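You operate a simulated robot arm through the tools that you are given. There is no shell and no other tool. Be economical: measure what you need, move in short steps, check, and stop when the job is done.

You run a simulated two-armed robot. Do the job below in one go: nothing can be reset, and whatever is moved stays where it is left.

TASK
Take the lid off the filter jar and lay it down on the top of the steel table. Then press the orange read key three times. Then open the middle bench drawer, fetch the blue bottle and stand it in the inside of the middle bench drawer and shut the drawer again. Then turn the plate knob to on. Then put the tall cylinder in the inside of the steel sink. The order counts. Set down upright: blue bottle, tall cylinder.

It is judged by the outcome, as a careful person would: the job done as asked, and still so three seconds after it is handed in. It fails if anything else is knocked over, pushed out of place, dropped, spilled or broken. Lids that push on must go on centred and level and be pressed home; caps that screw on are set level and turned clockwise until they are tight.

THE ROBOT
Two 7-joint arms with two-finger parallel grippers on one trunk, on a base that drives. Base frame: it is fixed to the floor where the robot stands at the start and does not move with it; the origin is under the middle of the robot, x ahead of it, y to its left, z up. Units: cm, rad, N and s.
The left shoulder is at the start at [6.4, 18.2, 113.7], the right one opposite. With the tool pointing down near the work surface each hand reaches from about 30 to 74 cm from the robot's upright axis, wherever it stands, measured 20 degrees to its own side. Places, roughly: blue bottle [-325, -175, 100]; filter jar (8x8x12 cm) [50, 20, 90]; inside of the middle bench drawer [-370, -180, 40]; inside of the steel sink [40, -190, 60]; middle bench drawer [-370, -170, 40]; orange read key [-500, -160, 100]; plate knob [-310, -170, 100]; tall cylinder [-275, -200, 100]. Payload 3.91 kg a hand.
The TCP of each hand is the grasp point between the finger pads, 3 cm short of the fingertips. In the tool frame z runs along the fingers and y along their closing line. Largest opening 11 cm; finger width 2, thickness 1; the body of the gripper, 4.8 by 11.2 cm, starts 5.5 cm behind the TCP.
Orientation is that of the tool frame in the base frame, as a unit quaternion [w, x, y, z]. With the fingers straight down and closing along the base's y, the tool's x points along the base's -x, its y along +y and its z along -z.

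THE INTERFACE
- The arms move only by the tool drive_tool. It takes "left_targets", "right_targets" or both (then of equal length, played together; a hand with none holds still); each is a list of rows, each a list of 6 numbers: the shift along the tool's x, y, z in cm, then the turn, a rotation vector about the tool's x, y, z in rad. In form: [[dx, dy, dz, ax, ay, az], ...]. A call has 1 to 8 rows; each row shifts and turns the commanded pose from where the row before left it, along the tool's axes as they then stand. "left_grip" and "right_grip" are, for a hand that has rows, the opening, from 0 (shut) to 1 (fully open), set as the call begins (left out, the last holds). Each row takes 0.2 s and may step no farther than 5 cm and 0.15 rad from the row before; otherwise, or with a gripper value out of range, the whole call is refused. A pose out of reach is approached as far as the arm can. The call stops where the force on the tool passes 40 N (or 10 N more than at its start, if that is more) or the arm is blocked; 0.2 s more then pass. Each finger travels about 7.2 cm/s and halts on what it meets, pressing with about 33 N; the grip force reading is that of the motor and also rises with nothing between the fingers. The clock runs only during rows and for 0.2 s after the last one: add rows that do not move to give the fingers time. The reply holds the time, the measured pose of the TCP, the force on the tool along the base axes, the opening and the grip force, in the units named above and with some noise, with the torque about the TCP (base axes, N m) and any sound that the robot's microphone picked up.
- Cameras (640 x 400 px; columns grow to the right, rows downward): "scene" is now at [20.5, 0.23, 132.92]; the picture's right is [0.04, -1.00, 0.00], its down [-0.56, -0.02, -0.83] and it looks along [0.83, 0.03, -0.56] (base axes); focal length 214 px, centre (320, 200). "left" rides on the left gripper at [7.2, -1.7, -10.3] in its tool frame; the picture's right is [0.23, 0.97, 0.00], its down [-0.76, 0.18, -0.62] and it looks along [-0.61, 0.14, 0.78] (tool axes); focal length 222 px, centre (320, 200). "right" rides on the right gripper at [7.3, 1.7, -10.3] in its tool frame; the picture's right is [-0.23, 0.97, 0.00], its down [-0.76, -0.18, -0.62] and it looks along [-0.61, -0.14, 0.78] (tool axes); focal length 222 px, centre (320, 200). There is no depth. A picture from a camera that has moved, and an enlarged one, comes with that camera's place and axes in the base frame and with its lens.
- camera(camera): a new picture of that camera. The clock stands still meanwhile.
- raise_lower(by): slides the trunk up (or, below 0, down) by that many cm; the arms and the scene camera ride with it, the base frame stays. It gives what a move gives, with no picture.
- base_move(legs): drives the robot by 1 to 6 legs, each [ahead, left, turn to the left] in cm, cm and rad, along the robot's own axes; the way and the turn of a leg run together, so that a leg with both is an arc; at most 150 cm and 3.142 rad a leg. The arms and the cameras ride along, it lands a little off, and it stops where it bumps. It gives what a move gives.
- head_to(pan, tilt): turns the head with the scene camera to pan (to the left, within 1.396 rad either way) and tilt (down, from -0.506 to 1.204), counted from straight ahead of the robot. It gives what a move gives.
- inspect(camera, box): a new picture of the part [left, top, right, bottom] of that camera's present view, enlarged. The clock stands still meanwhile.
- finish_job(): hands the job in; it is judged then, once.

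Go step by step. Nothing tells you exact positions but the pictures and the camera data: compare them with the known pose of the tool, close in by small moves and look again before you grip or let go. The budget is 165 turns and 130 pictures, counting those below and the enlarged ones. Unless the task says otherwise, let go and move clear before handing in.

The tools are called after "Emit:" as a command line: name --argument value ..., lists and objects as JSON in quotes. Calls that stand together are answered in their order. drive_tool: Moves the arms, as the interface text tells. Its arguments: {"type":"object","properties":{"left_targets":{"type":"array","items":{"type":"array","items":{"type":"number"}}},"left_grip":{"type":"number"},"right_targets":{"type":"array","items":{"type":"array","items":{"type":"number"}}},"right_grip":{"type":"number"}},"required":[]} The other tools are called the same way: raise_lower (by) slides the trunk up or down; base_move (legs) drives the base; head_to (pan, tilt) turns the head that bears the scene camera; camera (camera) takes a picture; inspect (camera, box) takes an enlarged picture of a part of a camera's view; finish_job () hands the job in.

At the start:

```text
time_s: 0.0
left_ee_pos: [41.39, 27.97, 118.0]
left_tool_rot: [0.001, 0.0, 1.0, 0.0]
left_contact_force: [0.1, 1.3, 0.1]
left_moment: [0.01, -0.02, 0.0]
left_gripper_width: 10.98
left_finger_force: 0.2
right_ee_pos: [29.1, -7.84, 120.5]
right_tool_rot: [0.001, 0.006, 1.0, -0.001]
right_contact_force: [68.0, 15.5, -28.0]
right_moment: [-2.21, 5.02, -2.65]
right_gripper_width: 11.0
right_finger_force: 0.0
trunk travel left (down, up): [-40.0, 11.4]
robot x, y, heading: [0.04, -0.06, 0.006]
head pan, tilt: [0.126, 0.581]
```

scene: 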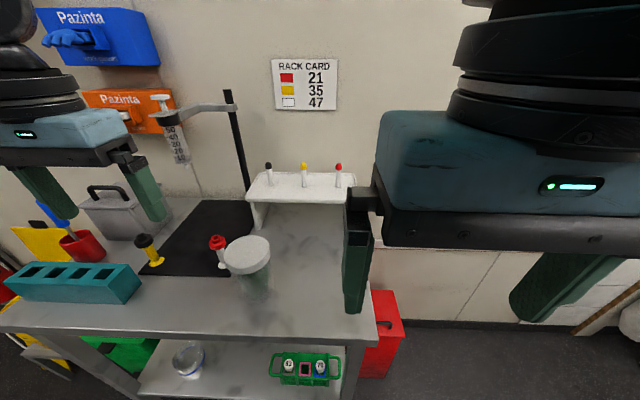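
right: 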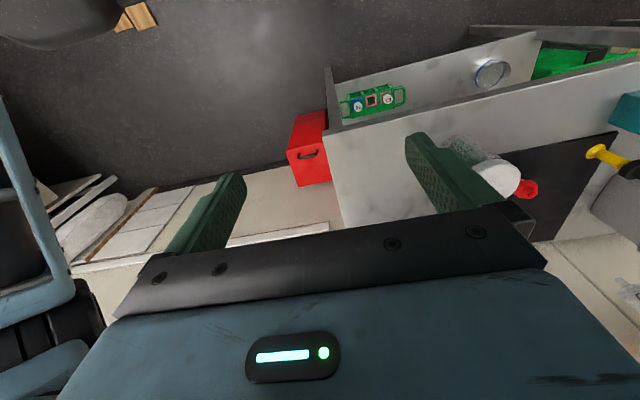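
left: 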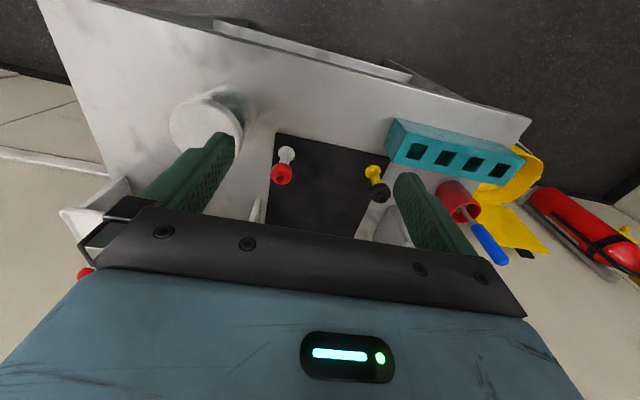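

The lidded jar is on the steel table, and triangulating the two views puts the lid top near [46.5, 15, 103]. The right hand reads an odd force, so I'll move it slightly to check and bring the left hand over the lid.

Emit:
drive_tool --left_targets '[[0, -4, 0, 0, 0, 0], [0, -4, 0, 0, 0, 0], [-2, -4, 0, 0, 0, 0]]' --left_grip 1

Emit:
camera --camera "left"

Emit:
camera --camera "scene"

```text
time_s: 0.8
left_ee_pos: [43.51, 16.16, 118.0]
left_tool_rot: [-0.002, -0.001, 1.0, -0.001]
left_contact_force: [-0.2, -0.4, 0.4]
left_moment: [0.01, 0.05, 0.0]
left_gripper_width: 10.97
left_finger_force: 0.0
right_ee_pos: [29.53, -7.84, 120.28]
right_tool_rot: [0.001, 0.009, 1.0, -0.001]
right_contact_force: [44.5, 11.2, -18.5]
right_moment: [-1.53, 3.3, -1.82]
right_gripper_width: 11.06
right_finger_force: 0.0
trunk travel left (down, up): [-40.0, 11.4]
robot x, y, heading: [-0.17, 0.1, -0.004]
head pan, tilt: [0.126, 0.581]
```

```text
126 pictures are left
camera left: at [36.27, 14.56, 128.17], right [-0.23, 0.97, 0.0], down [0.76, 0.18, 0.62], along [0.6, 0.14, -0.78], focal length 222 px, centre (320, 200)
```

left: 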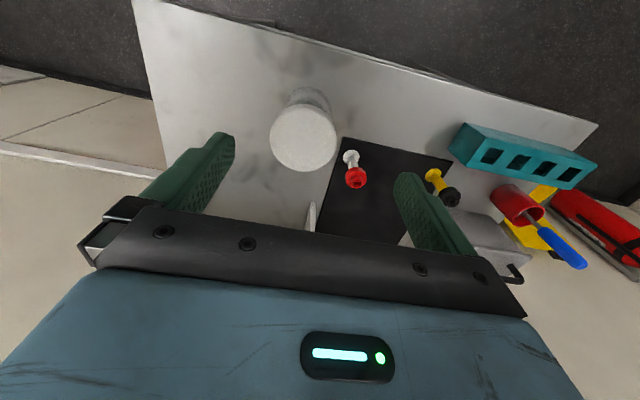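

```text
125 pictures are left
camera scene: at [20.78, 0.5, 132.9], right [0.07, -1.0, 0.0], down [-0.56, -0.04, -0.83], along [0.83, 0.06, -0.56], focal length 214 px, centre (320, 200)
```

scene: 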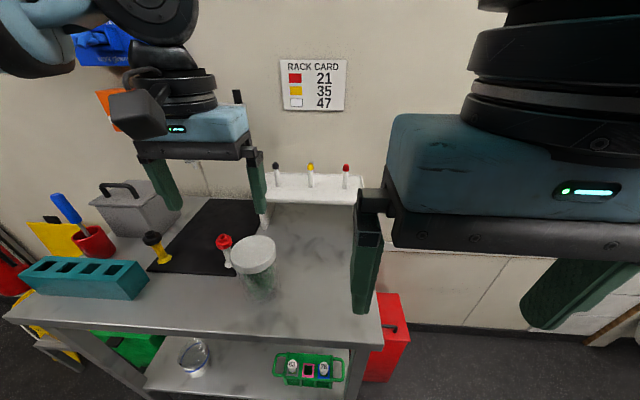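

The lid is at about [47, 14.7, 103], roughly 8 cm wide. I'll look closely at its rim.

Emit:
inspect --camera "scene" --box '[205, 225, 305, 305]'

Emit:
inspect --camera "left" --box '[240, 70, 400, 200]'

```text
5.00 times, centred on (255, 265) of scene
camera zoom: at [20.78, 0.5, 132.9], right [0.07, -1.0, 0.0], down [-0.56, -0.04, -0.83], along [0.83, 0.06, -0.56], focal length 1072 px, centre (645, -125)
```

zoom: 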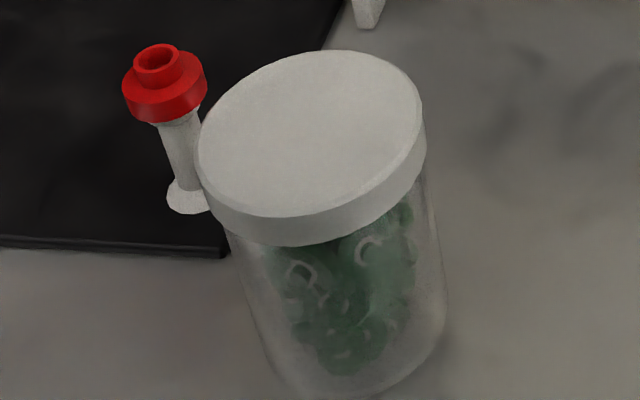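

```text
3.08 times, centred on (320, 135) of left
camera zoom: at [36.27, 14.56, 128.17], right [-0.23, 0.97, 0.0], down [0.76, 0.18, 0.62], along [0.6, 0.14, -0.78], focal length 684 px, centre (320, 400)
```

zoom: 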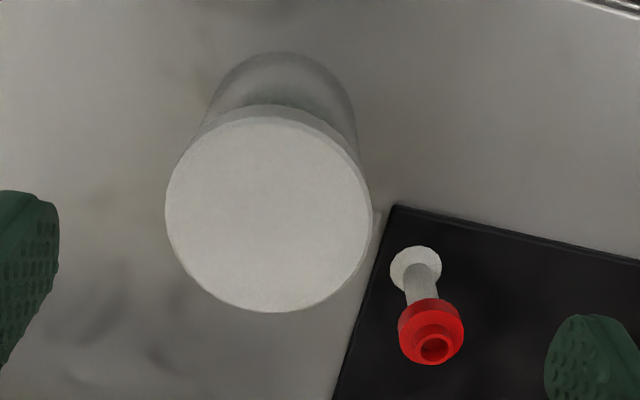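

It is a smooth, thick, slightly overhanging lid. I'll centre the left hand over it and go down, staying clear of the red plug.

Emit:
drive_tool --left_targets '[[-3.5, -1.4, 0, 0, 0, 0], [0, 0, 4.5, 0, 0, 0], [0, 0, 4.5, 0, 0, 0]]'

Emit:
camera --camera "left"

Emit:
camera --camera "scene"

```text
time_s: 1.6
left_ee_pos: [46.37, 15.17, 109.01]
left_tool_rot: [-0.001, 0.0, 1.0, 0.001]
left_contact_force: [-0.6, 0.7, 0.0]
left_moment: [-0.02, 0.03, -0.02]
left_gripper_width: 11.0
left_finger_force: 0.0
left hand out of reach, approached as far as the arm can: row 1
right_ee_pos: [29.44, -7.77, 120.3]
right_tool_rot: [0.002, 0.008, 1.0, -0.001]
right_contact_force: [55.0, 2.4, -23.4]
right_moment: [-0.55, 3.87, -1.05]
right_gripper_width: 10.98
right_finger_force: 0.0
trunk travel left (down, up): [-40.0, 11.4]
robot x, y, heading: [-0.12, -0.42, -0.002]
head pan, tilt: [0.126, 0.581]
```

```text
122 pictures are left
camera left: at [39.08, 13.64, 119.32], right [-0.23, 0.97, 0.0], down [0.76, 0.18, 0.62], along [0.61, 0.14, -0.78], focal length 222 px, centre (320, 200)
```

left: 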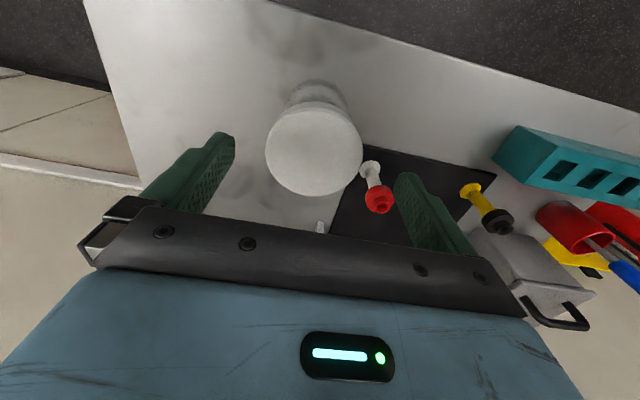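

```text
121 pictures are left
camera scene: at [20.63, 0.55, 132.92], right [0.07, -1.0, 0.0], down [-0.56, -0.04, -0.83], along [0.83, 0.06, -0.56], focal length 214 px, centre (320, 200)
```

scene: 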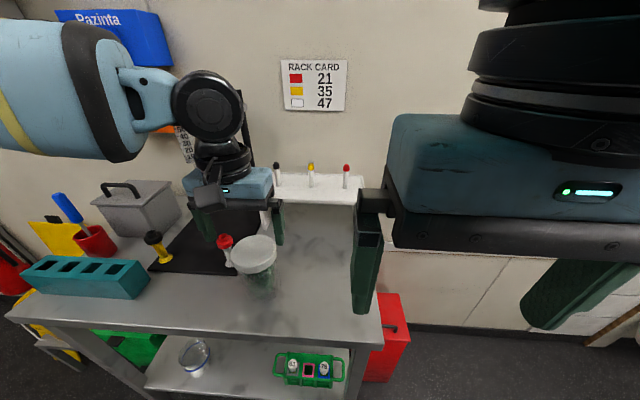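

The lid measures again at [47.0, 14.9]. I'll lower the left hand around it and, in the same call, ease the right hand forward away from whatever is pushing it.

Emit:
drive_tool --left_targets '[[-0.6, -0.3, 1.5, 0, 0, 0], [0, 0, 1.8, 0, 0, 0], [0, 0, 1.2, 0, 0, 0]]' --right_targets '[[-2, -1, 0, 0, 0, 0], [-2, -1, 0, 0, 0, 0], [-1, -1, 0, 0, 0, 0]]'

Emit:
camera --camera "left"

```text
time_s: 2.4
left_ee_pos: [46.72, 14.78, 104.47]
left_tool_rot: [0.0, 0.0, 1.0, 0.0]
left_contact_force: [-0.2, -0.2, 0.1]
left_moment: [0.0, -0.03, -0.02]
left_gripper_width: 10.99
left_finger_force: 0.1
right_ee_pos: [34.19, -10.91, 120.6]
right_tool_rot: [0.002, 0.007, 1.0, 0.0]
right_contact_force: [0.7, -0.8, 0.2]
right_moment: [0.02, -0.03, -0.01]
right_gripper_width: 11.03
right_finger_force: 0.2
trunk travel left (down, up): [-40.0, 11.4]
robot x, y, heading: [0.27, -0.35, -0.005]
head pan, tilt: [0.126, 0.581]
```

```text
120 pictures are left
camera left: at [39.41, 13.16, 114.72], right [-0.23, 0.97, 0.0], down [0.76, 0.18, 0.62], along [0.61, 0.14, -0.78], focal length 222 px, centre (320, 200)
```

left: 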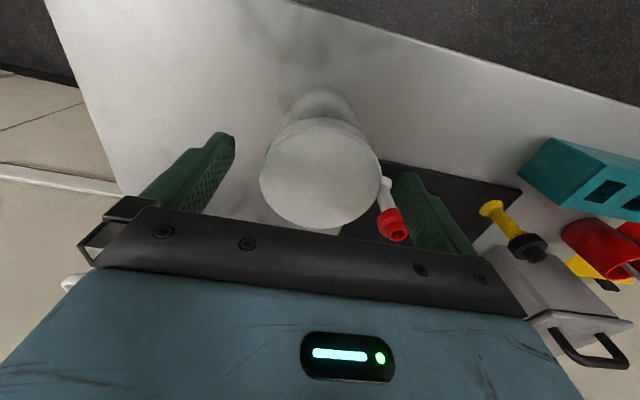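

The right hand is free now and the lid is centred between the left fingers. I'll close on it.

Emit:
drive_tool --left_targets '[[0, 0, 0, 0, 0, 0], [0, 0, 0, 0, 0, 0], [0, 0, 0, 0, 0, 0], [0, 0, 0, 0, 0, 0]]' --left_grip 0.4

Emit:
drive_tool --left_targets '[[0, 0, -0.5, 0, 0, 0], [0, 0, -0.5, 0, 0, 0]]'

Emit:
camera --camera "scene"

Emit:
camera --camera "left"

```text
time_s: 3.4
left_ee_pos: [46.68, 14.72, 104.59]
left_tool_rot: [0.0, -0.001, 1.0, 0.0]
left_contact_force: [-0.5, 1.3, 0.4]
left_moment: [0.06, 0.0, 0.04]
left_gripper_width: 8.03
left_finger_force: 33.2
right_ee_pos: [34.14, -10.96, 120.61]
right_tool_rot: [0.001, 0.008, 1.0, 0.0]
right_contact_force: [0.3, -0.3, -1.2]
right_moment: [0.0, 0.01, 0.02]
right_gripper_width: 11.02
right_finger_force: 0.0
trunk travel left (down, up): [-40.0, 11.4]
robot x, y, heading: [0.43, 0.09, 0.001]
head pan, tilt: [0.126, 0.581]
```

```text
time_s: 4.0
left_ee_pos: [46.62, 14.7, 105.59]
left_tool_rot: [-0.001, 0.0, 1.0, 0.0]
left_contact_force: [-0.3, -0.1, -2.4]
left_moment: [0.0, 0.0, 0.03]
left_gripper_width: 8.06
left_finger_force: 33.2
right_ee_pos: [34.16, -11.03, 120.5]
right_tool_rot: [0.002, 0.008, 1.0, -0.001]
right_contact_force: [-0.6, 0.0, 0.3]
right_moment: [-0.01, 0.02, 0.0]
right_gripper_width: 10.95
right_finger_force: 0.1
trunk travel left (down, up): [-40.0, 11.4]
robot x, y, heading: [-0.28, -0.02, -0.003]
head pan, tilt: [0.126, 0.581]
```

```text
119 pictures are left
camera scene: at [20.48, 1.05, 133.03], right [0.13, -0.99, 0.0], down [-0.54, -0.07, -0.84], along [0.83, 0.11, -0.55], focal length 214 px, centre (320, 200)
```

scene: 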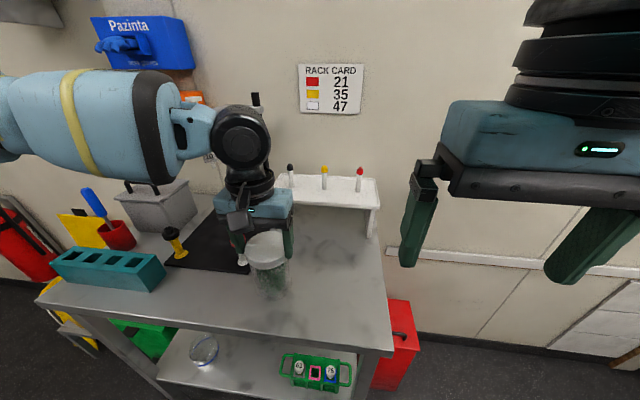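

```text
118 pictures are left
camera left: at [39.38, 13.15, 115.78], right [-0.23, 0.97, 0.0], down [0.76, 0.18, 0.62], along [0.61, 0.14, -0.78], focal length 222 px, centre (320, 200)
```

left: 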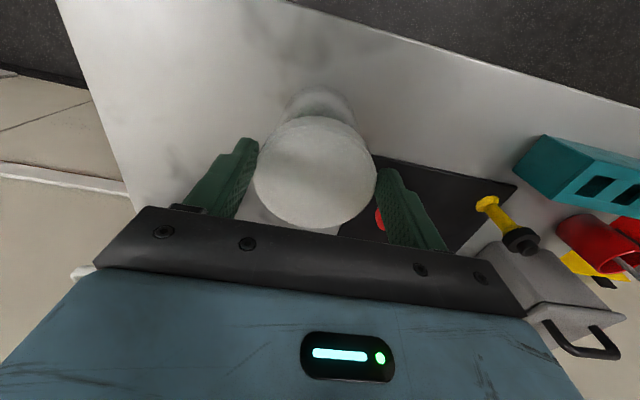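

The hand rose with only about 2.4 N of load. I'll check whether the jar stayed on the table.

Emit:
inspect --camera "scene" --box '[220, 215, 320, 305]'

```text
4.44 times, centred on (270, 260) of scene
camera zoom: at [20.48, 1.05, 133.03], right [0.13, -0.99, 0.0], down [-0.54, -0.07, -0.84], along [0.83, 0.11, -0.55], focal length 953 px, centre (542, -67)
```

zoom: 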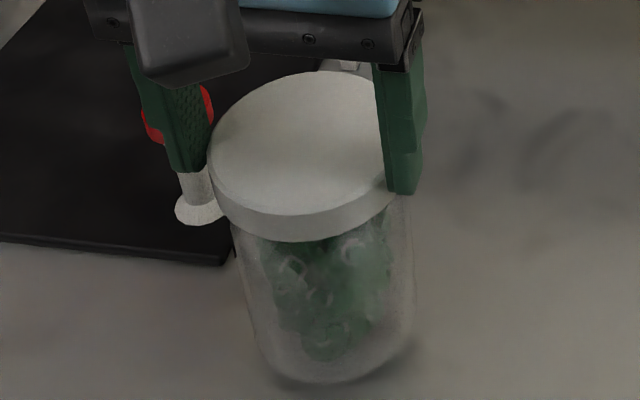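

There's no obvious gap yet, so I'll lift a bit more and look again.

Emit:
drive_tool --left_targets '[[0, 0, -1, 0, 0, 0], [0, 0, -1, 0, 0, 0], [0, 0, 0, 0, 0, 0]]'

Emit:
inspect --camera "scene" --box '[220, 205, 330, 305]'

```text
time_s: 4.8
left_ee_pos: [46.72, 14.84, 107.64]
left_tool_rot: [0.0, 0.0, 1.0, 0.0]
left_contact_force: [0.0, 0.1, -2.4]
left_moment: [0.03, 0.05, 0.01]
left_gripper_width: 8.02
left_finger_force: 33.1
right_ee_pos: [34.26, -10.91, 120.48]
right_tool_rot: [0.001, 0.007, 1.0, -0.001]
right_contact_force: [-1.4, -0.4, 0.7]
right_moment: [-0.02, -0.02, 0.01]
right_gripper_width: 11.0
right_finger_force: 0.0
trunk travel left (down, up): [-40.0, 11.4]
robot x, y, heading: [0.1, -0.0, -0.002]
head pan, tilt: [0.126, 0.581]
```

```text
4.00 times, centred on (275, 255) of scene
camera zoom: at [20.5, 1.05, 133.03], right [0.13, -0.99, 0.0], down [-0.54, -0.07, -0.84], along [0.83, 0.11, -0.55], focal length 858 px, centre (500, -20)
```

zoom: 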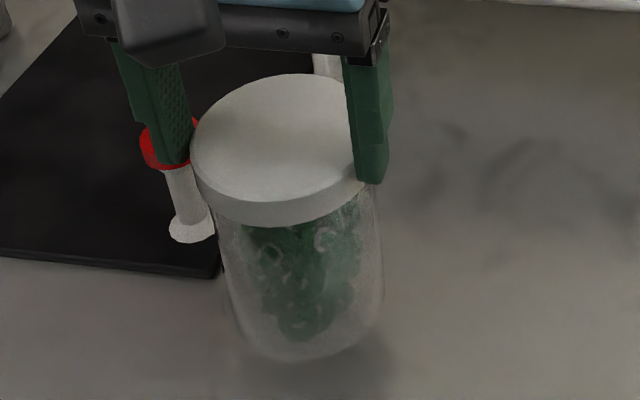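

The jar came up with the lid, so the lid fits tightly and the other hand must hold the jar. I'll set it back down, let go, rise and drive back to make room for the right hand.

Emit:
drive_tool --left_targets '[[0, 0, 1.5, 0, 0, 0], [0, 0, 1.3, 0, 0, 0], [0, 0, 0.25, 0, 0, 0], [0, 0, 0, 0, 0, 0]]'

Emit:
drive_tool --left_targets '[[0, 0, 0, 0, 0, 0], [0, 0, 0, 0, 0, 0], [0, 0, -3, 0, 0, 0], [0, 0, -4, 0, 0, 0], [0, 0, -4, 0, 0, 0]]' --left_grip 1

Emit:
base_move --legs '[[-14, 0, 0]]'

Emit:
camera --camera "scene"

```text
time_s: 5.8
left_ee_pos: [46.85, 14.84, 104.54]
left_tool_rot: [0.001, -0.001, 1.0, 0.0]
left_contact_force: [-0.4, 1.2, 1.8]
left_moment: [-0.03, -0.04, 0.01]
left_gripper_width: 8.05
left_finger_force: 33.2
right_ee_pos: [34.27, -11.01, 120.49]
right_tool_rot: [0.001, 0.007, 1.0, -0.001]
right_contact_force: [-1.0, -0.3, -0.1]
right_moment: [-0.02, 0.02, 0.04]
right_gripper_width: 11.01
right_finger_force: 0.1
trunk travel left (down, up): [-40.0, 11.4]
robot x, y, heading: [0.21, -0.32, 0.002]
head pan, tilt: [0.126, 0.581]
```

```text
time_s: 7.0
left_ee_pos: [46.62, 14.51, 115.5]
left_tool_rot: [-0.001, 0.0, 1.0, -0.001]
left_contact_force: [0.3, 0.4, 0.0]
left_moment: [-0.02, -0.03, -0.01]
left_gripper_width: 11.01
left_finger_force: 0.0
right_ee_pos: [34.25, -10.98, 120.42]
right_tool_rot: [0.001, 0.007, 1.0, -0.001]
right_contact_force: [0.1, 0.2, -1.1]
right_moment: [-0.01, 0.02, 0.0]
right_gripper_width: 10.97
right_finger_force: 0.0
trunk travel left (down, up): [-40.0, 11.4]
robot x, y, heading: [-0.11, -0.48, 0.005]
head pan, tilt: [0.126, 0.581]
```

```text
time_s: 8.3
left_ee_pos: [32.91, 14.49, 115.46]
left_tool_rot: [0.0, -0.001, 1.0, 0.001]
left_contact_force: [0.3, -0.7, 1.0]
left_moment: [0.02, 0.0, 0.02]
left_gripper_width: 11.0
left_finger_force: 0.0
right_ee_pos: [20.43, -10.97, 120.54]
right_tool_rot: [0.001, 0.006, 1.0, -0.001]
right_contact_force: [-0.5, -0.5, -0.4]
right_moment: [-0.04, -0.02, 0.02]
right_gripper_width: 10.97
right_finger_force: 0.0
trunk travel left (down, up): [-40.0, 11.4]
robot x, y, heading: [-13.69, 0.15, 0.004]
head pan, tilt: [0.126, 0.581]
```

```text
115 pictures are left
camera scene: at [6.68, 1.06, 133.03], right [0.13, -0.99, 0.0], down [-0.54, -0.07, -0.84], along [0.83, 0.11, -0.55], focal length 214 px, centre (320, 200)
```

scene: 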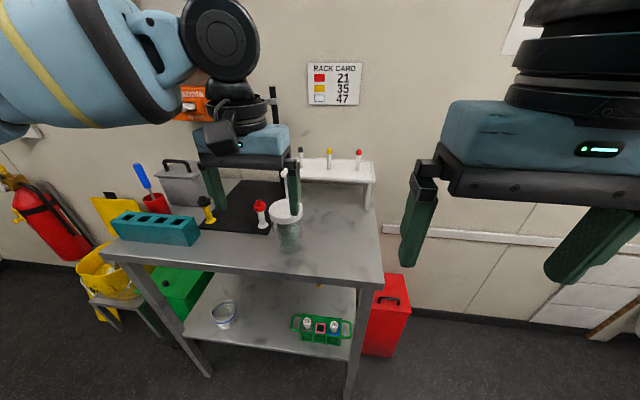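

The jar stands where it was. I'll bring the left hand back over the lid and move the right hand ahead with a yaw, ready to grip the jar body from the front right.

Emit:
drive_tool --left_targets '[[-4.6, 0, 0, 0, 0, 0], [-4.6, 0, 0, 0, 0, 0], [-4.6, 0, 0, 0, 0, 0], [0, 0, 0, 0, 0, 0], [0, 0, 0, 0, 0, 0], [0, 0, 0, 0, 0, 0]]' --right_targets '[[-4.5, 1, 2.8, 0, 0, 0], [-4.5, 1, 2.8, 0, 0, 0], [-4.5, 1, 2.8, 0, 0, 0], [0, 0, 0, 0, 0, -0.145], [0, 0, 0, 0, 0, -0.145], [0, 0, 0, 0, 0, -0.145]]'

Emit:
drive_tool --right_targets '[[0, 0, 0, 0, -0.1496, 0], [0, 0, 0, 0, -0.1496, 0], [0, 0, 0, 0, -0.1496, 0], [0, 0, 0, 0, -0.1496, 0], [0, 0, 0, 0, -0.1496, 0], [0, 0, 0, 0, -0.1496, 0], [0, 0, 0, 0, -0.1496, 0]]'

Emit:
camera --camera "scene"

Emit:
camera --camera "right"

```text
refused: row 1 steps farther than a row can; nothing moved
```

```text
time_s: 9.7
left_ee_pos: [32.8, 14.57, 115.55]
left_tool_rot: [0.001, -0.002, 1.0, -0.001]
left_contact_force: [0.7, 0.6, 0.7]
left_moment: [0.01, 0.04, 0.0]
left_gripper_width: 10.99
left_finger_force: 0.0
right_ee_pos: [21.4, -11.46, 120.48]
right_tool_rot: [0.406, 0.032, 0.913, -0.001]
right_contact_force: [-0.3, -0.7, -0.6]
right_moment: [0.0, 0.01, -0.02]
right_gripper_width: 10.99
right_finger_force: 0.0
right hand out of reach, approached as far as the arm can: row 7
trunk travel left (down, up): [-40.0, 11.4]
robot x, y, heading: [-13.78, -0.25, 0.003]
head pan, tilt: [0.126, 0.581]
stopped in row 7 (right hand): the force on the tool passed its limit at 82 N (the readings are from after the stop); the commanded pose is now the measured one
```

```text
114 pictures are left
camera scene: at [6.42, -2.82, 133.32], right [-0.31, -0.95, 0.0], down [-0.5, 0.16, -0.85], along [0.81, -0.26, -0.52], focal length 214 px, centre (320, 200)
```

scene: 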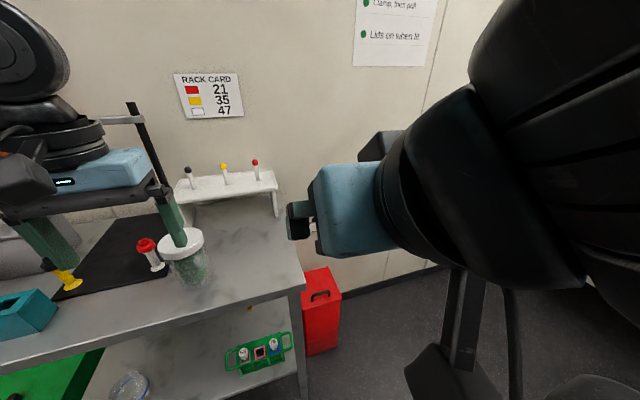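

```text
113 pictures are left
camera right: at [8.96, -9.12, 122.16], right [0.21, 0.96, 0.19], down [0.04, -0.2, 0.98], along [0.98, -0.2, -0.08], focal length 222 px, centre (320, 200)
```

right: 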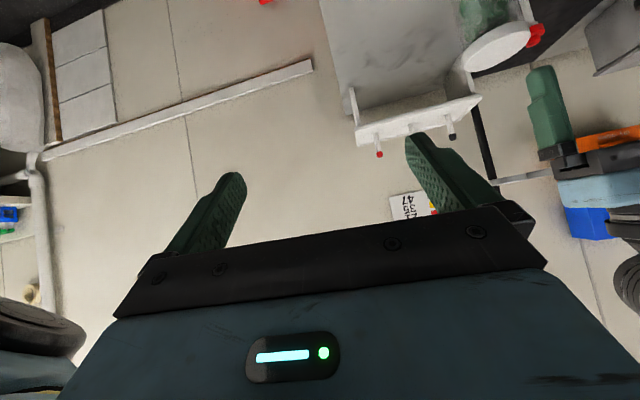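

The refused batch left the right arm turning in place, and it nudged the head. The wall sign reads "Clamp, then pull", which fits holding the jar and pulling the lid. I'll move both hands forward.

Emit:
drive_tool --left_targets '[[-4.6, 0, 0, 0, 0, 0], [-4.6, 0, 0, 0, 0, 0], [-4.6, 0, 0, 0, 0, 0], [0, 0, 0, 0, 0, 0]]' --right_targets '[[-0.64, 0.9, 3.7, 0, 0, 0], [-0.64, 0.9, 3.7, 0, 0, 0], [-0.64, 0.9, 3.7, 0, 0, 0], [-0.64, 0.9, 3.7, 0, 0, 0]]'

Emit:
head_to --pan 0.15 --tilt 0.58

Emit:
camera --camera "scene"

```text
time_s: 10.7
left_ee_pos: [42.03, 22.05, 114.34]
left_tool_rot: [0.001, 0.0, 1.0, 0.001]
left_contact_force: [-0.3, -0.5, -0.4]
left_moment: [0.01, 0.03, -0.02]
left_gripper_width: 11.0
left_finger_force: 0.1
left hand out of reach, approached as far as the arm can: row 1, 2, 3
right_ee_pos: [34.28, -8.17, 113.15]
right_tool_rot: [0.415, 0.026, 0.909, 0.004]
right_contact_force: [-0.1, -0.4, 0.0]
right_moment: [0.04, 0.0, 0.0]
right_gripper_width: 10.98
right_finger_force: 0.1
trunk travel left (down, up): [-40.0, 11.4]
robot x, y, heading: [-13.24, 0.01, -0.002]
head pan, tilt: [0.126, 0.581]
```

```text
time_s: 11.4
left_ee_pos: [41.89, 22.04, 114.4]
left_tool_rot: [0.0, 0.0, 1.0, 0.0]
left_contact_force: [-0.3, 0.2, -0.3]
left_moment: [0.01, 0.04, -0.02]
left_gripper_width: 11.0
left_finger_force: 0.1
right_ee_pos: [34.15, -8.23, 113.32]
right_tool_rot: [0.415, 0.027, 0.909, 0.003]
right_contact_force: [1.1, -0.7, 0.8]
right_moment: [-0.01, 0.03, 0.0]
right_gripper_width: 11.02
right_finger_force: 0.1
trunk travel left (down, up): [-40.0, 11.4]
robot x, y, heading: [-13.68, 0.09, 0.002]
head pan, tilt: [0.15, 0.579]
```

```text
112 pictures are left
camera scene: at [6.65, 1.25, 133.05], right [0.15, -0.99, 0.0], down [-0.54, -0.08, -0.84], along [0.83, 0.13, -0.55], focal length 214 px, centre (320, 200)
```

scene: 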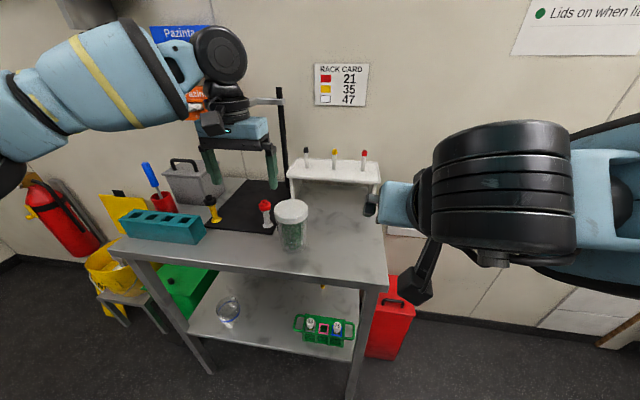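

The left arm is short of reach at this height. I'll raise the trunk to give both arms room.

Emit:
raise_lower --by 10

Emit:
drive_tool --left_targets '[[0, -3, 3, 0, 0, 0], [-2, -3, 3, 0, 0, 0], [-2.5, -1.4, 3, 0, 0, 0], [0, 0, 2, 0, 0, 0]]'

```text
time_s: 12.7
left_ee_pos: [36.56, 22.15, 136.67]
left_tool_rot: [0.113, -0.001, 0.994, 0.0]
left_contact_force: [-0.9, 0.1, -0.9]
left_moment: [-0.02, -0.01, 0.01]
left_gripper_width: 10.98
left_finger_force: 0.0
right_ee_pos: [34.24, -8.14, 123.03]
right_tool_rot: [0.413, 0.027, 0.911, 0.002]
right_contact_force: [0.5, -0.5, 1.1]
right_moment: [-0.01, 0.01, 0.01]
right_gripper_width: 11.0
right_finger_force: 0.0
trunk travel left (down, up): [-50.0, 1.4]
robot x, y, heading: [-13.72, -0.11, -0.0]
head pan, tilt: [0.15, 0.579]
```

```text
time_s: 13.7
left_ee_pos: [39.2, 18.94, 124.17]
left_tool_rot: [0.117, -0.001, 0.993, 0.0]
left_contact_force: [0.1, -0.4, -0.4]
left_moment: [0.0, -0.02, 0.0]
left_gripper_width: 11.0
left_finger_force: 0.0
left hand out of reach, approached as far as the arm can: row 1, 2, 3
right_ee_pos: [34.01, -8.12, 123.15]
right_tool_rot: [0.415, 0.027, 0.91, 0.003]
right_contact_force: [-0.4, -0.6, 0.5]
right_moment: [0.01, 0.03, 0.01]
right_gripper_width: 11.01
right_finger_force: 0.1
trunk travel left (down, up): [-50.0, 1.4]
robot x, y, heading: [-13.74, -0.02, 0.004]
head pan, tilt: [0.15, 0.579]
```

The left hand ended up slightly tilted at the edge of its reach. I'll straighten it while coming down.

Emit:
drive_tool --left_targets '[[0, 0, 4, 0, 0.117, 0], [0, 0, 4, 0, 0.117, 0], [0, 0, 3, 0, 0, 0]]'

```text
time_s: 14.5
left_ee_pos: [39.47, 21.25, 115.67]
left_tool_rot: [-0.002, -0.002, 1.0, -0.001]
left_contact_force: [0.3, 0.2, -0.3]
left_moment: [-0.02, 0.0, 0.0]
left_gripper_width: 10.99
left_finger_force: 0.1
left hand out of reach, approached as far as the arm can: row 1, 2
right_ee_pos: [34.01, -8.14, 123.12]
right_tool_rot: [0.414, 0.027, 0.91, 0.003]
right_contact_force: [0.8, 0.7, -0.1]
right_moment: [0.0, -0.01, -0.03]
right_gripper_width: 11.02
right_finger_force: 0.1
trunk travel left (down, up): [-50.0, 1.4]
robot x, y, heading: [-13.8, -0.12, 0.001]
head pan, tilt: [0.15, 0.579]
```

Emit:
drive_tool --left_targets '[[0, -3.3, 1.5, 0, 0, 0], [-2, -3.3, 1, 0, 0, 0], [-2.7, 0, 0, 0, 0, 0], [-2.5, 0, 0, 0, 0, 0]]'

```text
time_s: 15.5
left_ee_pos: [40.12, 21.21, 112.76]
left_tool_rot: [-0.002, -0.002, 1.0, -0.001]
left_contact_force: [0.0, 0.1, 0.0]
left_moment: [-0.03, 0.0, 0.01]
left_gripper_width: 10.98
left_finger_force: 0.1
left hand out of reach, approached as far as the arm can: row 1, 2, 3, 4
right_ee_pos: [34.12, -8.23, 123.24]
right_tool_rot: [0.415, 0.027, 0.909, 0.003]
right_contact_force: [0.5, 0.0, 0.3]
right_moment: [0.0, 0.01, 0.01]
right_gripper_width: 10.98
right_finger_force: 0.1
trunk travel left (down, up): [-50.0, 1.4]
robot x, y, heading: [-13.75, 0.09, 0.004]
head pan, tilt: [0.15, 0.579]
```

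The arm's working radius is about 50 cm from the shoulder. I'll drive 7 cm forward; both hands stay above everything.

Emit:
base_move --legs '[[7, 0, 0]]'

Emit:
drive_tool --left_targets '[[0, -3.2, 0, 0, 0, 0], [0, -3.2, 0, 0, 0, 0]]'

Emit:
camera --camera "left"

Emit:
camera --camera "scene"

```text
time_s: 16.5
left_ee_pos: [47.22, 21.26, 112.94]
left_tool_rot: [-0.001, -0.002, 1.0, -0.002]
left_contact_force: [-0.1, -0.6, -0.2]
left_moment: [0.01, 0.0, 0.01]
left_gripper_width: 10.99
left_finger_force: 0.1
right_ee_pos: [40.95, -8.2, 123.11]
right_tool_rot: [0.413, 0.026, 0.91, 0.003]
right_contact_force: [0.3, -0.6, -0.6]
right_moment: [-0.03, 0.0, -0.02]
right_gripper_width: 10.99
right_finger_force: 0.1
trunk travel left (down, up): [-50.0, 1.4]
robot x, y, heading: [-7.26, 0.39, 0.0]
head pan, tilt: [0.15, 0.579]
```

```text
time_s: 17.1
left_ee_pos: [44.15, 18.0, 112.75]
left_tool_rot: [-0.001, -0.001, 1.0, -0.003]
left_contact_force: [1.1, -0.1, -0.4]
left_moment: [0.0, 0.0, 0.01]
left_gripper_width: 11.0
left_finger_force: 0.0
left hand out of reach, approached as far as the arm can: row 1, 2
right_ee_pos: [41.07, -8.12, 123.12]
right_tool_rot: [0.414, 0.027, 0.91, 0.003]
right_contact_force: [-0.2, 0.1, 0.5]
right_moment: [0.01, -0.04, 0.01]
right_gripper_width: 11.02
right_finger_force: 0.0
trunk travel left (down, up): [-50.0, 1.4]
robot x, y, heading: [-6.67, 0.07, 0.003]
head pan, tilt: [0.15, 0.579]
```

```text
111 pictures are left
camera left: at [36.83, 16.42, 122.92], right [-0.23, 0.97, -0.01], down [0.76, 0.18, 0.62], along [0.61, 0.14, -0.78], focal length 222 px, centre (320, 200)
```

left: 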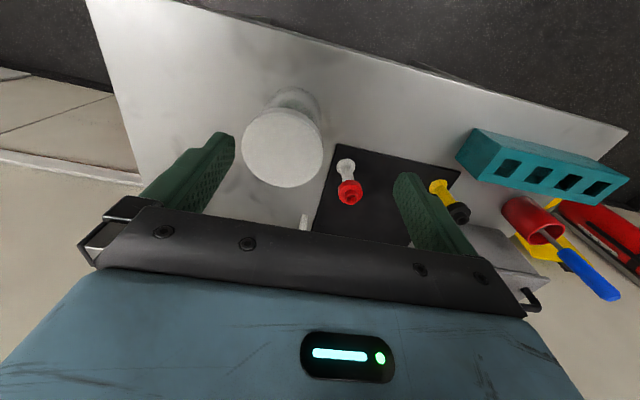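

```text
110 pictures are left
camera scene: at [5.21, 1.24, 145.04], right [0.15, -0.99, 0.0], down [-0.54, -0.08, -0.84], along [0.83, 0.13, -0.55], focal length 214 px, centre (320, 200)
```

scene: 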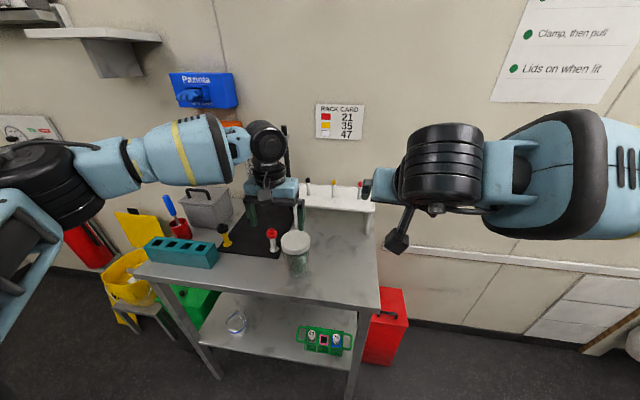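

Raising the trunk also leans it back. I'll drive 6 cm further forward, with the hands still well above everything.

Emit:
base_move --legs '[[6, 0, 0]]'

Emit:
drive_tool --left_targets '[[1.7, -1.7, 0, 0, 0, 0], [1.7, -1.7, 0, 0, 0, 0]]'

```text
time_s: 18.1
left_ee_pos: [49.97, 17.95, 112.9]
left_tool_rot: [0.001, -0.001, 1.0, -0.003]
left_contact_force: [0.4, -0.6, -0.5]
left_moment: [-0.01, -0.01, -0.01]
left_gripper_width: 11.0
left_finger_force: 0.1
right_ee_pos: [46.8, -8.13, 123.23]
right_tool_rot: [0.415, 0.027, 0.909, 0.003]
right_contact_force: [-0.3, -0.3, -0.8]
right_moment: [-0.01, -0.04, -0.01]
right_gripper_width: 10.99
right_finger_force: 0.0
trunk travel left (down, up): [-50.0, 1.4]
robot x, y, heading: [-0.97, 0.06, 0.001]
head pan, tilt: [0.15, 0.579]
```

```text
time_s: 18.7
left_ee_pos: [46.36, 15.02, 112.78]
left_tool_rot: [0.001, -0.002, 1.0, -0.005]
left_contact_force: [0.1, -1.1, -0.5]
left_moment: [-0.01, -0.01, -0.01]
left_gripper_width: 11.02
left_finger_force: 0.0
left hand out of reach, approached as far as the arm can: row 2
right_ee_pos: [46.98, -8.17, 123.26]
right_tool_rot: [0.414, 0.027, 0.91, 0.003]
right_contact_force: [1.0, -0.7, 0.4]
right_moment: [0.04, 0.03, 0.03]
right_gripper_width: 10.99
right_finger_force: 0.0
trunk travel left (down, up): [-50.0, 1.4]
robot x, y, heading: [-0.83, 0.56, 0.002]
head pan, tilt: [0.15, 0.579]
```

The left hand is hovering over the lid. Now I'll bring the right hand back, down and yawed towards the front right of the jar.

Emit:
drive_tool --right_targets '[[3.8, 1.5, 0.33, 0, 0, 0], [3.8, 1.5, 0.33, 0, 0, 0], [3.8, 1.5, 0.33, 0, 0, 0], [3.8, 1.5, 0.33, 0, 0, 0], [3.8, 1.5, 0.33, 0, 0, 0], [0, 0, 0, -0.109, 0, -0.096], [0, 0, 0, -0.109, 0, -0.096], [0, 0, 0, -0.109, 0, -0.096]]'

Emit:
camera --camera "scene"

Emit:
camera --camera "right"

```text
time_s: 20.5
left_ee_pos: [46.45, 15.04, 112.82]
left_tool_rot: [0.0, -0.001, 1.0, -0.004]
left_contact_force: [0.1, 0.7, 0.6]
left_moment: [0.03, -0.02, -0.02]
left_gripper_width: 11.02
left_finger_force: 0.1
right_ee_pos: [36.1, 0.12, 107.93]
right_tool_rot: [0.41, -0.171, 0.891, 0.092]
right_contact_force: [-0.6, -1.2, 0.3]
right_moment: [0.0, 0.01, 0.0]
right_gripper_width: 10.99
right_finger_force: 0.1
trunk travel left (down, up): [-50.0, 1.4]
robot x, y, heading: [-1.01, -0.41, 0.003]
head pan, tilt: [0.15, 0.579]
```

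```text
109 pictures are left
camera scene: at [11.12, 1.19, 145.05], right [0.15, -0.99, 0.0], down [-0.54, -0.08, -0.84], along [0.83, 0.13, -0.55], focal length 214 px, centre (320, 200)
```

scene: 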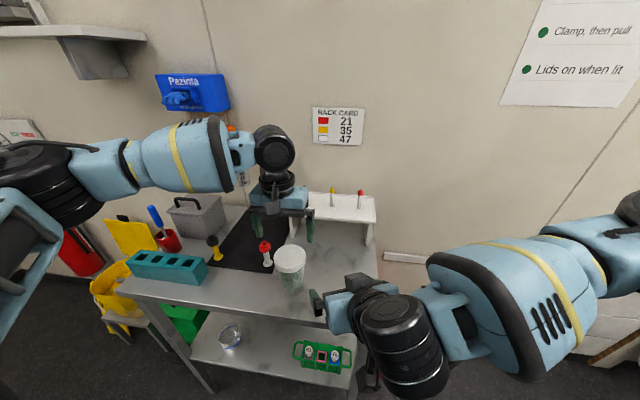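

```text
108 pictures are left
camera right: at [23.74, -3.1, 109.28], right [-0.23, 0.95, 0.2], down [0.09, -0.18, 0.98], along [0.97, 0.25, -0.05], focal length 222 px, centre (320, 200)
```

right: 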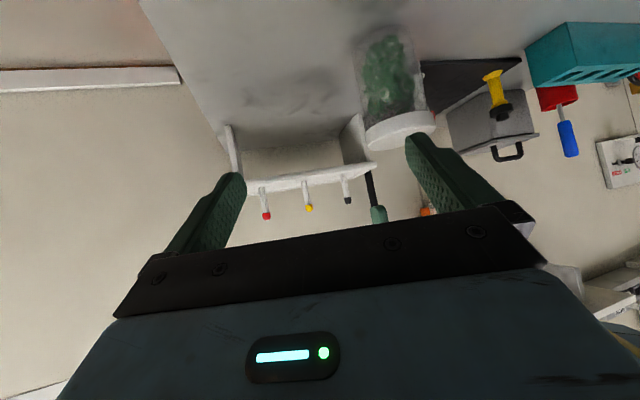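

Good configuration. I'll flatten the right hand a little and move to the pre-grasp about 9 cm in front of the jar.

Emit:
drive_tool --right_targets '[[0, 0, 0, 0, -0.1, 0], [0, 0, 0, 0, -0.09, 0], [1.1, 3.05, 3.07, 0, 0, 0], [1.1, 3.05, 3.07, 0, 0, 0], [1.1, 3.05, 3.07, 0, 0, 0]]'

Emit:
camera --camera "scene"

Emit:
camera --camera "right"

```text
time_s: 21.7
left_ee_pos: [46.39, 15.13, 112.78]
left_tool_rot: [0.001, 0.0, 1.0, -0.004]
left_contact_force: [0.2, -0.2, 0.5]
left_moment: [-0.03, 0.02, -0.04]
left_gripper_width: 11.0
left_finger_force: 0.0
right_ee_pos: [38.53, 11.42, 100.55]
right_tool_rot: [0.492, -0.162, 0.849, 0.107]
right_contact_force: [0.4, -0.3, -0.7]
right_moment: [-0.04, 0.01, -0.01]
right_gripper_width: 10.99
right_finger_force: 0.0
trunk travel left (down, up): [-50.0, 1.4]
robot x, y, heading: [-0.83, -0.1, 0.004]
head pan, tilt: [0.15, 0.579]
```

```text
107 pictures are left
camera scene: at [11.14, 1.4, 145.04], right [0.15, -0.99, 0.0], down [-0.54, -0.08, -0.84], along [0.83, 0.13, -0.55], focal length 214 px, centre (320, 200)
```

scene: 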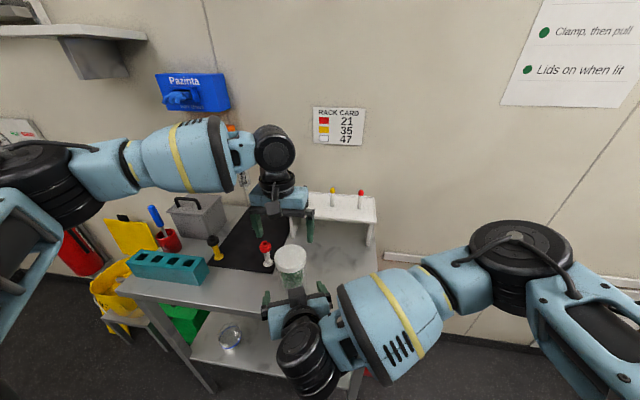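

```text
106 pictures are left
camera right: at [26.18, 8.19, 99.51], right [-0.26, 0.94, 0.22], down [-0.08, -0.25, 0.97], along [0.96, 0.24, 0.14], focal length 222 px, centre (320, 200)
```

right: 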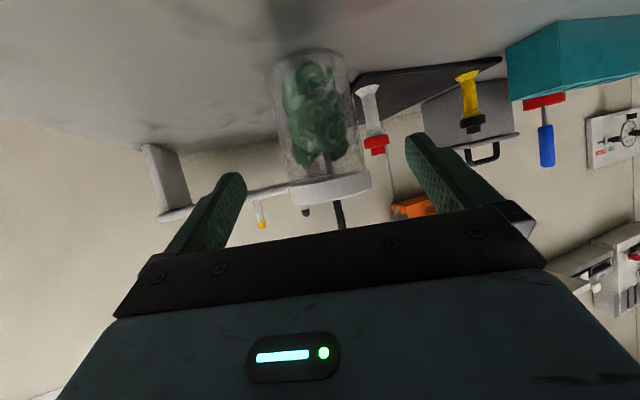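

The jar is centred between the right fingers. I'll advance along the fingers.

Emit:
drive_tool --right_targets '[[0, 0, 3, 0, 0, 0], [0, 0, 3, 0, 0, 0], [0, 0, 2.6, 0, 0, 0]]'

Emit:
camera --camera "right"

Emit:
inspect --camera "scene" --box '[220, 190, 360, 330]'

```text
time_s: 22.5
left_ee_pos: [46.42, 15.06, 112.83]
left_tool_rot: [0.001, -0.001, 1.0, -0.004]
left_contact_force: [0.0, 1.2, 0.2]
left_moment: [0.0, -0.04, 0.0]
left_gripper_width: 11.02
left_finger_force: 0.0
right_ee_pos: [45.48, 14.29, 96.29]
right_tool_rot: [0.492, -0.162, 0.848, 0.108]
right_contact_force: [1.0, 0.6, 0.0]
right_moment: [0.0, -0.01, -0.02]
right_gripper_width: 11.0
right_finger_force: 0.1
trunk travel left (down, up): [-50.0, 1.4]
robot x, y, heading: [-1.25, -0.06, -0.004]
head pan, tilt: [0.15, 0.579]
```

```text
105 pictures are left
camera right: at [33.24, 11.07, 95.21], right [-0.26, 0.94, 0.22], down [-0.08, -0.25, 0.97], along [0.96, 0.24, 0.14], focal length 222 px, centre (320, 200)
```

right: 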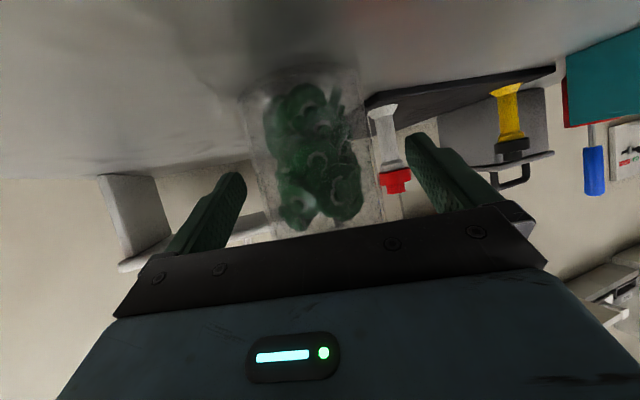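

```text
2.86 times, centred on (290, 260) of scene
camera zoom: at [11.15, 1.28, 145.04], right [0.15, -0.99, 0.0], down [-0.54, -0.08, -0.84], along [0.83, 0.13, -0.55], focal length 613 px, centre (406, 29)
```

zoom: 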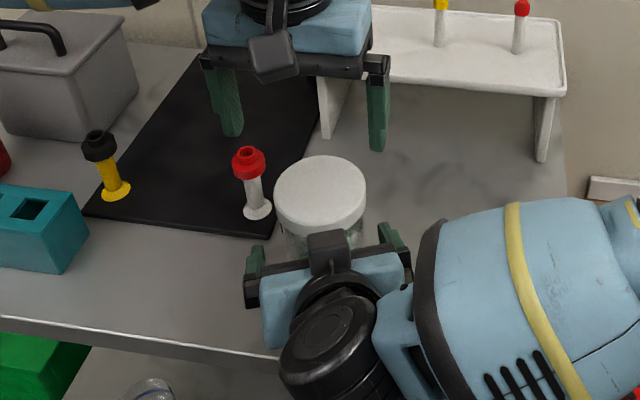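

The fingers straddle the jar glass below the lid with no contact. I'll close the right gripper.

Emit:
drive_tool --right_targets '[[0, 0, 0, 0, 0, 0], [0, 0, 0, 0, 0, 0], [0, 0, 0, 0, 0, 0], [0, 0, 0, 0, 0, 0]]' --right_grip 0.4

Emit:
camera --camera "right"

Emit:
camera --camera "left"

```text
time_s: 23.5
left_ee_pos: [46.34, 15.1, 112.81]
left_tool_rot: [0.001, -0.001, 1.0, -0.005]
left_contact_force: [0.3, 0.3, -0.4]
left_moment: [0.02, 0.0, 0.03]
left_gripper_width: 11.03
left_finger_force: 0.0
right_ee_pos: [45.63, 14.2, 96.38]
right_tool_rot: [0.492, -0.161, 0.849, 0.107]
right_contact_force: [1.2, 0.1, -0.2]
right_moment: [-0.06, -0.1, 0.02]
right_gripper_width: 7.76
right_finger_force: 33.1
trunk travel left (down, up): [-50.0, 1.4]
robot x, y, heading: [-1.03, -0.1, -0.001]
head pan, tilt: [0.15, 0.579]
```

```text
103 pictures are left
camera right: at [33.22, 11.04, 95.24], right [-0.26, 0.94, 0.22], down [-0.08, -0.25, 0.97], along [0.96, 0.24, 0.14], focal length 222 px, centre (320, 200)
```

right: 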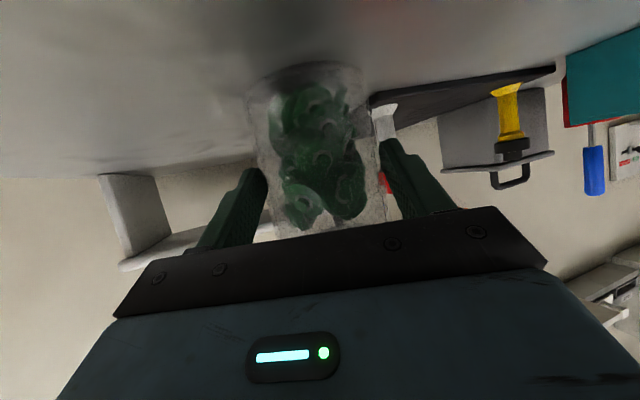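

```text
102 pictures are left
camera left: at [39.06, 13.55, 122.99], right [-0.23, 0.97, -0.01], down [0.76, 0.18, 0.62], along [0.61, 0.14, -0.78], focal length 222 px, centre (320, 200)
```

left: 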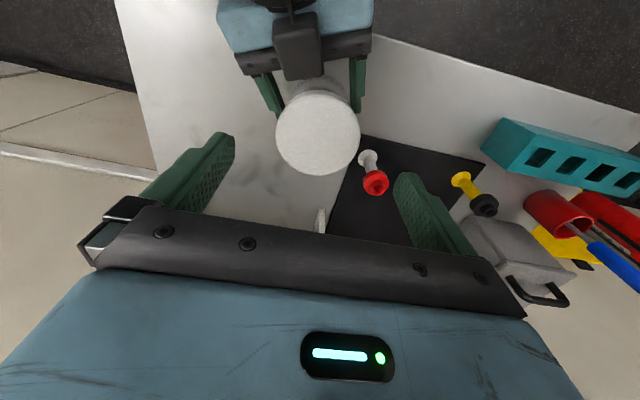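

The jar body is clamped at 7.8 cm. I'll lower the left hand onto the lid and grip it.

Emit:
drive_tool --left_targets '[[-0.7, 0, 3, 0, 0, 0], [0, 0, 3, 0, 0, 0], [0, 0, 2.3, 0, 0, 0], [0, 0, 0, 0, 0, 0]]'

Emit:
camera --camera "left"

```text
time_s: 24.5
left_ee_pos: [46.24, 16.1, 104.64]
left_tool_rot: [0.0, 0.0, 1.0, -0.004]
left_contact_force: [0.7, 0.2, 0.3]
left_moment: [0.0, -0.04, 0.0]
left_gripper_width: 11.0
left_finger_force: 0.0
left hand out of reach, approached as far as the arm can: row 1, 2, 3
right_ee_pos: [45.58, 14.25, 96.37]
right_tool_rot: [0.492, -0.161, 0.849, 0.107]
right_contact_force: [1.0, -0.2, 0.7]
right_moment: [-0.13, -0.06, -0.01]
right_gripper_width: 7.8
right_finger_force: 32.5
trunk travel left (down, up): [-50.0, 1.4]
robot x, y, heading: [-0.69, -0.02, 0.002]
head pan, tilt: [0.15, 0.579]
```

```text
101 pictures are left
camera left: at [38.99, 14.49, 114.75], right [-0.23, 0.97, -0.01], down [0.76, 0.18, 0.62], along [0.61, 0.14, -0.78], focal length 222 px, centre (320, 200)
```

left: 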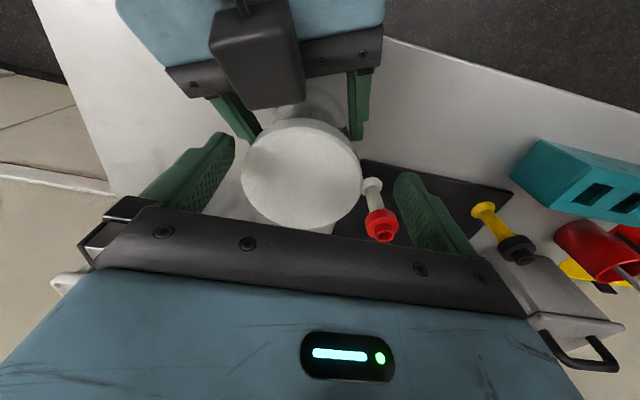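

Emit:
drive_tool --left_targets '[[-0.4, -0.6, 0, 0, 0, 0], [-0.2, -0.5, 0, 0, 0, 0]]'

```text
time_s: 25.1
left_ee_pos: [46.29, 16.01, 104.8]
left_tool_rot: [0.0, -0.002, 1.0, -0.003]
left_contact_force: [0.2, -0.2, 1.0]
left_moment: [-0.02, 0.04, -0.01]
left_gripper_width: 11.0
left_finger_force: 0.1
left hand out of reach, approached as far as the arm can: row 1, 2
right_ee_pos: [45.5, 14.24, 96.31]
right_tool_rot: [0.493, -0.162, 0.848, 0.108]
right_contact_force: [0.5, -0.1, 0.2]
right_moment: [-0.08, -0.02, -0.02]
right_gripper_width: 7.8
right_finger_force: 33.4
trunk travel left (down, up): [-50.0, 1.4]
robot x, y, heading: [-0.93, -0.27, 0.002]
head pan, tilt: [0.15, 0.579]
```

The left hand is at the limit of its reach. Tilting it slightly about its closing line keeps the pads flat on the lid and gains reach.

Emit:
drive_tool --left_targets '[[0, 0, 0, 0, -0.1, 0], [-0.4, -0.6, 0, 0, -0.06, 0], [-0.3, -0.5, 0, 0, 0, 0], [0, 0, 0, 0, 0, 0]]'

Emit:
camera --camera "left"

```text
time_s: 26.1
left_ee_pos: [47.05, 15.01, 104.83]
left_tool_rot: [0.081, -0.002, 0.997, -0.002]
left_contact_force: [-0.1, 0.0, -0.1]
left_moment: [-0.02, 0.0, -0.02]
left_gripper_width: 11.03
left_finger_force: 0.0
right_ee_pos: [45.57, 14.26, 96.36]
right_tool_rot: [0.493, -0.162, 0.848, 0.107]
right_contact_force: [-0.4, 0.3, 0.1]
right_moment: [-0.1, 0.0, -0.03]
right_gripper_width: 7.79
right_finger_force: 33.2
trunk travel left (down, up): [-50.0, 1.4]
robot x, y, heading: [-0.86, 0.07, 0.002]
head pan, tilt: [0.15, 0.579]
```

```text
100 pictures are left
camera left: at [38.11, 13.37, 113.75], right [-0.23, 0.97, -0.04], down [0.65, 0.18, 0.74], along [0.72, 0.14, -0.68], focal length 222 px, centre (320, 200)
```

left: 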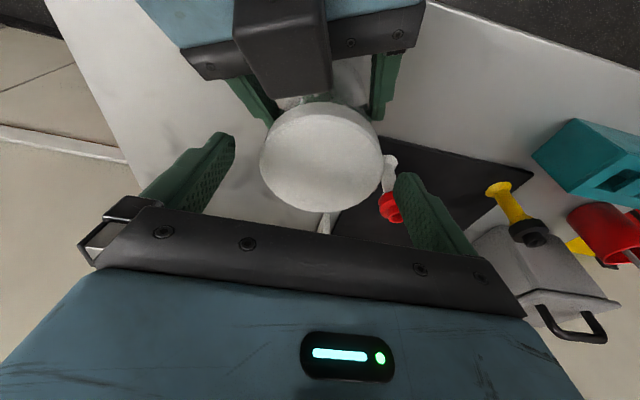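

Centred in y. I'll close the left gripper on the lid.

Emit:
drive_tool --left_targets '[[0, 0, 0, 0, 0, 0], [0, 0, 0, 0, 0, 0], [0, 0, 0, 0, 0, 0], [0, 0, 0, 0, 0, 0]]' --left_grip 0.4

Emit:
drive_tool --left_targets '[[0.08, 0, -0.5, 0, 0, 0], [0.08, 0, -0.5, 0, 0, 0], [0.16, 0, -1, 0, 0, 0]]'

Emit:
inspect --camera "scene" --box '[220, 190, 360, 330]'

```text
time_s: 27.1
left_ee_pos: [46.94, 15.0, 104.89]
left_tool_rot: [0.08, -0.001, 0.997, -0.002]
left_contact_force: [0.5, 0.3, -0.1]
left_moment: [-0.01, 0.03, -0.02]
left_gripper_width: 8.13
left_finger_force: 32.8
right_ee_pos: [45.57, 14.25, 96.4]
right_tool_rot: [0.492, -0.161, 0.849, 0.107]
right_contact_force: [-0.6, -0.5, -0.3]
right_moment: [-0.09, -0.02, -0.04]
right_gripper_width: 7.79
right_finger_force: 32.8
trunk travel left (down, up): [-50.0, 1.4]
robot x, y, heading: [-0.96, 0.02, 0.002]
head pan, tilt: [0.15, 0.579]
heard: snap
```

```text
time_s: 27.9
left_ee_pos: [46.39, 14.87, 106.8]
left_tool_rot: [0.081, -0.001, 0.997, -0.003]
left_contact_force: [-0.1, 0.2, -0.9]
left_moment: [0.02, -0.02, 0.0]
left_gripper_width: 8.12
left_finger_force: 33.5
right_ee_pos: [45.59, 14.25, 96.3]
right_tool_rot: [0.492, -0.161, 0.849, 0.107]
right_contact_force: [0.2, -1.5, 1.4]
right_moment: [-0.17, -0.07, -0.02]
right_gripper_width: 7.78
right_finger_force: 33.0
trunk travel left (down, up): [-50.0, 1.4]
robot x, y, heading: [-0.93, -0.04, 0.004]
head pan, tilt: [0.15, 0.579]
```

```text
2.86 times, centred on (290, 260) of scene
camera zoom: at [11.1, 1.26, 145.05], right [0.15, -0.99, 0.0], down [-0.54, -0.08, -0.84], along [0.83, 0.13, -0.55], focal length 613 px, centre (406, 29)
```

zoom: 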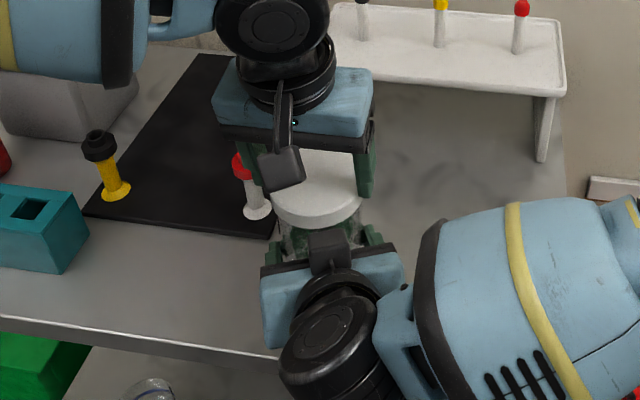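

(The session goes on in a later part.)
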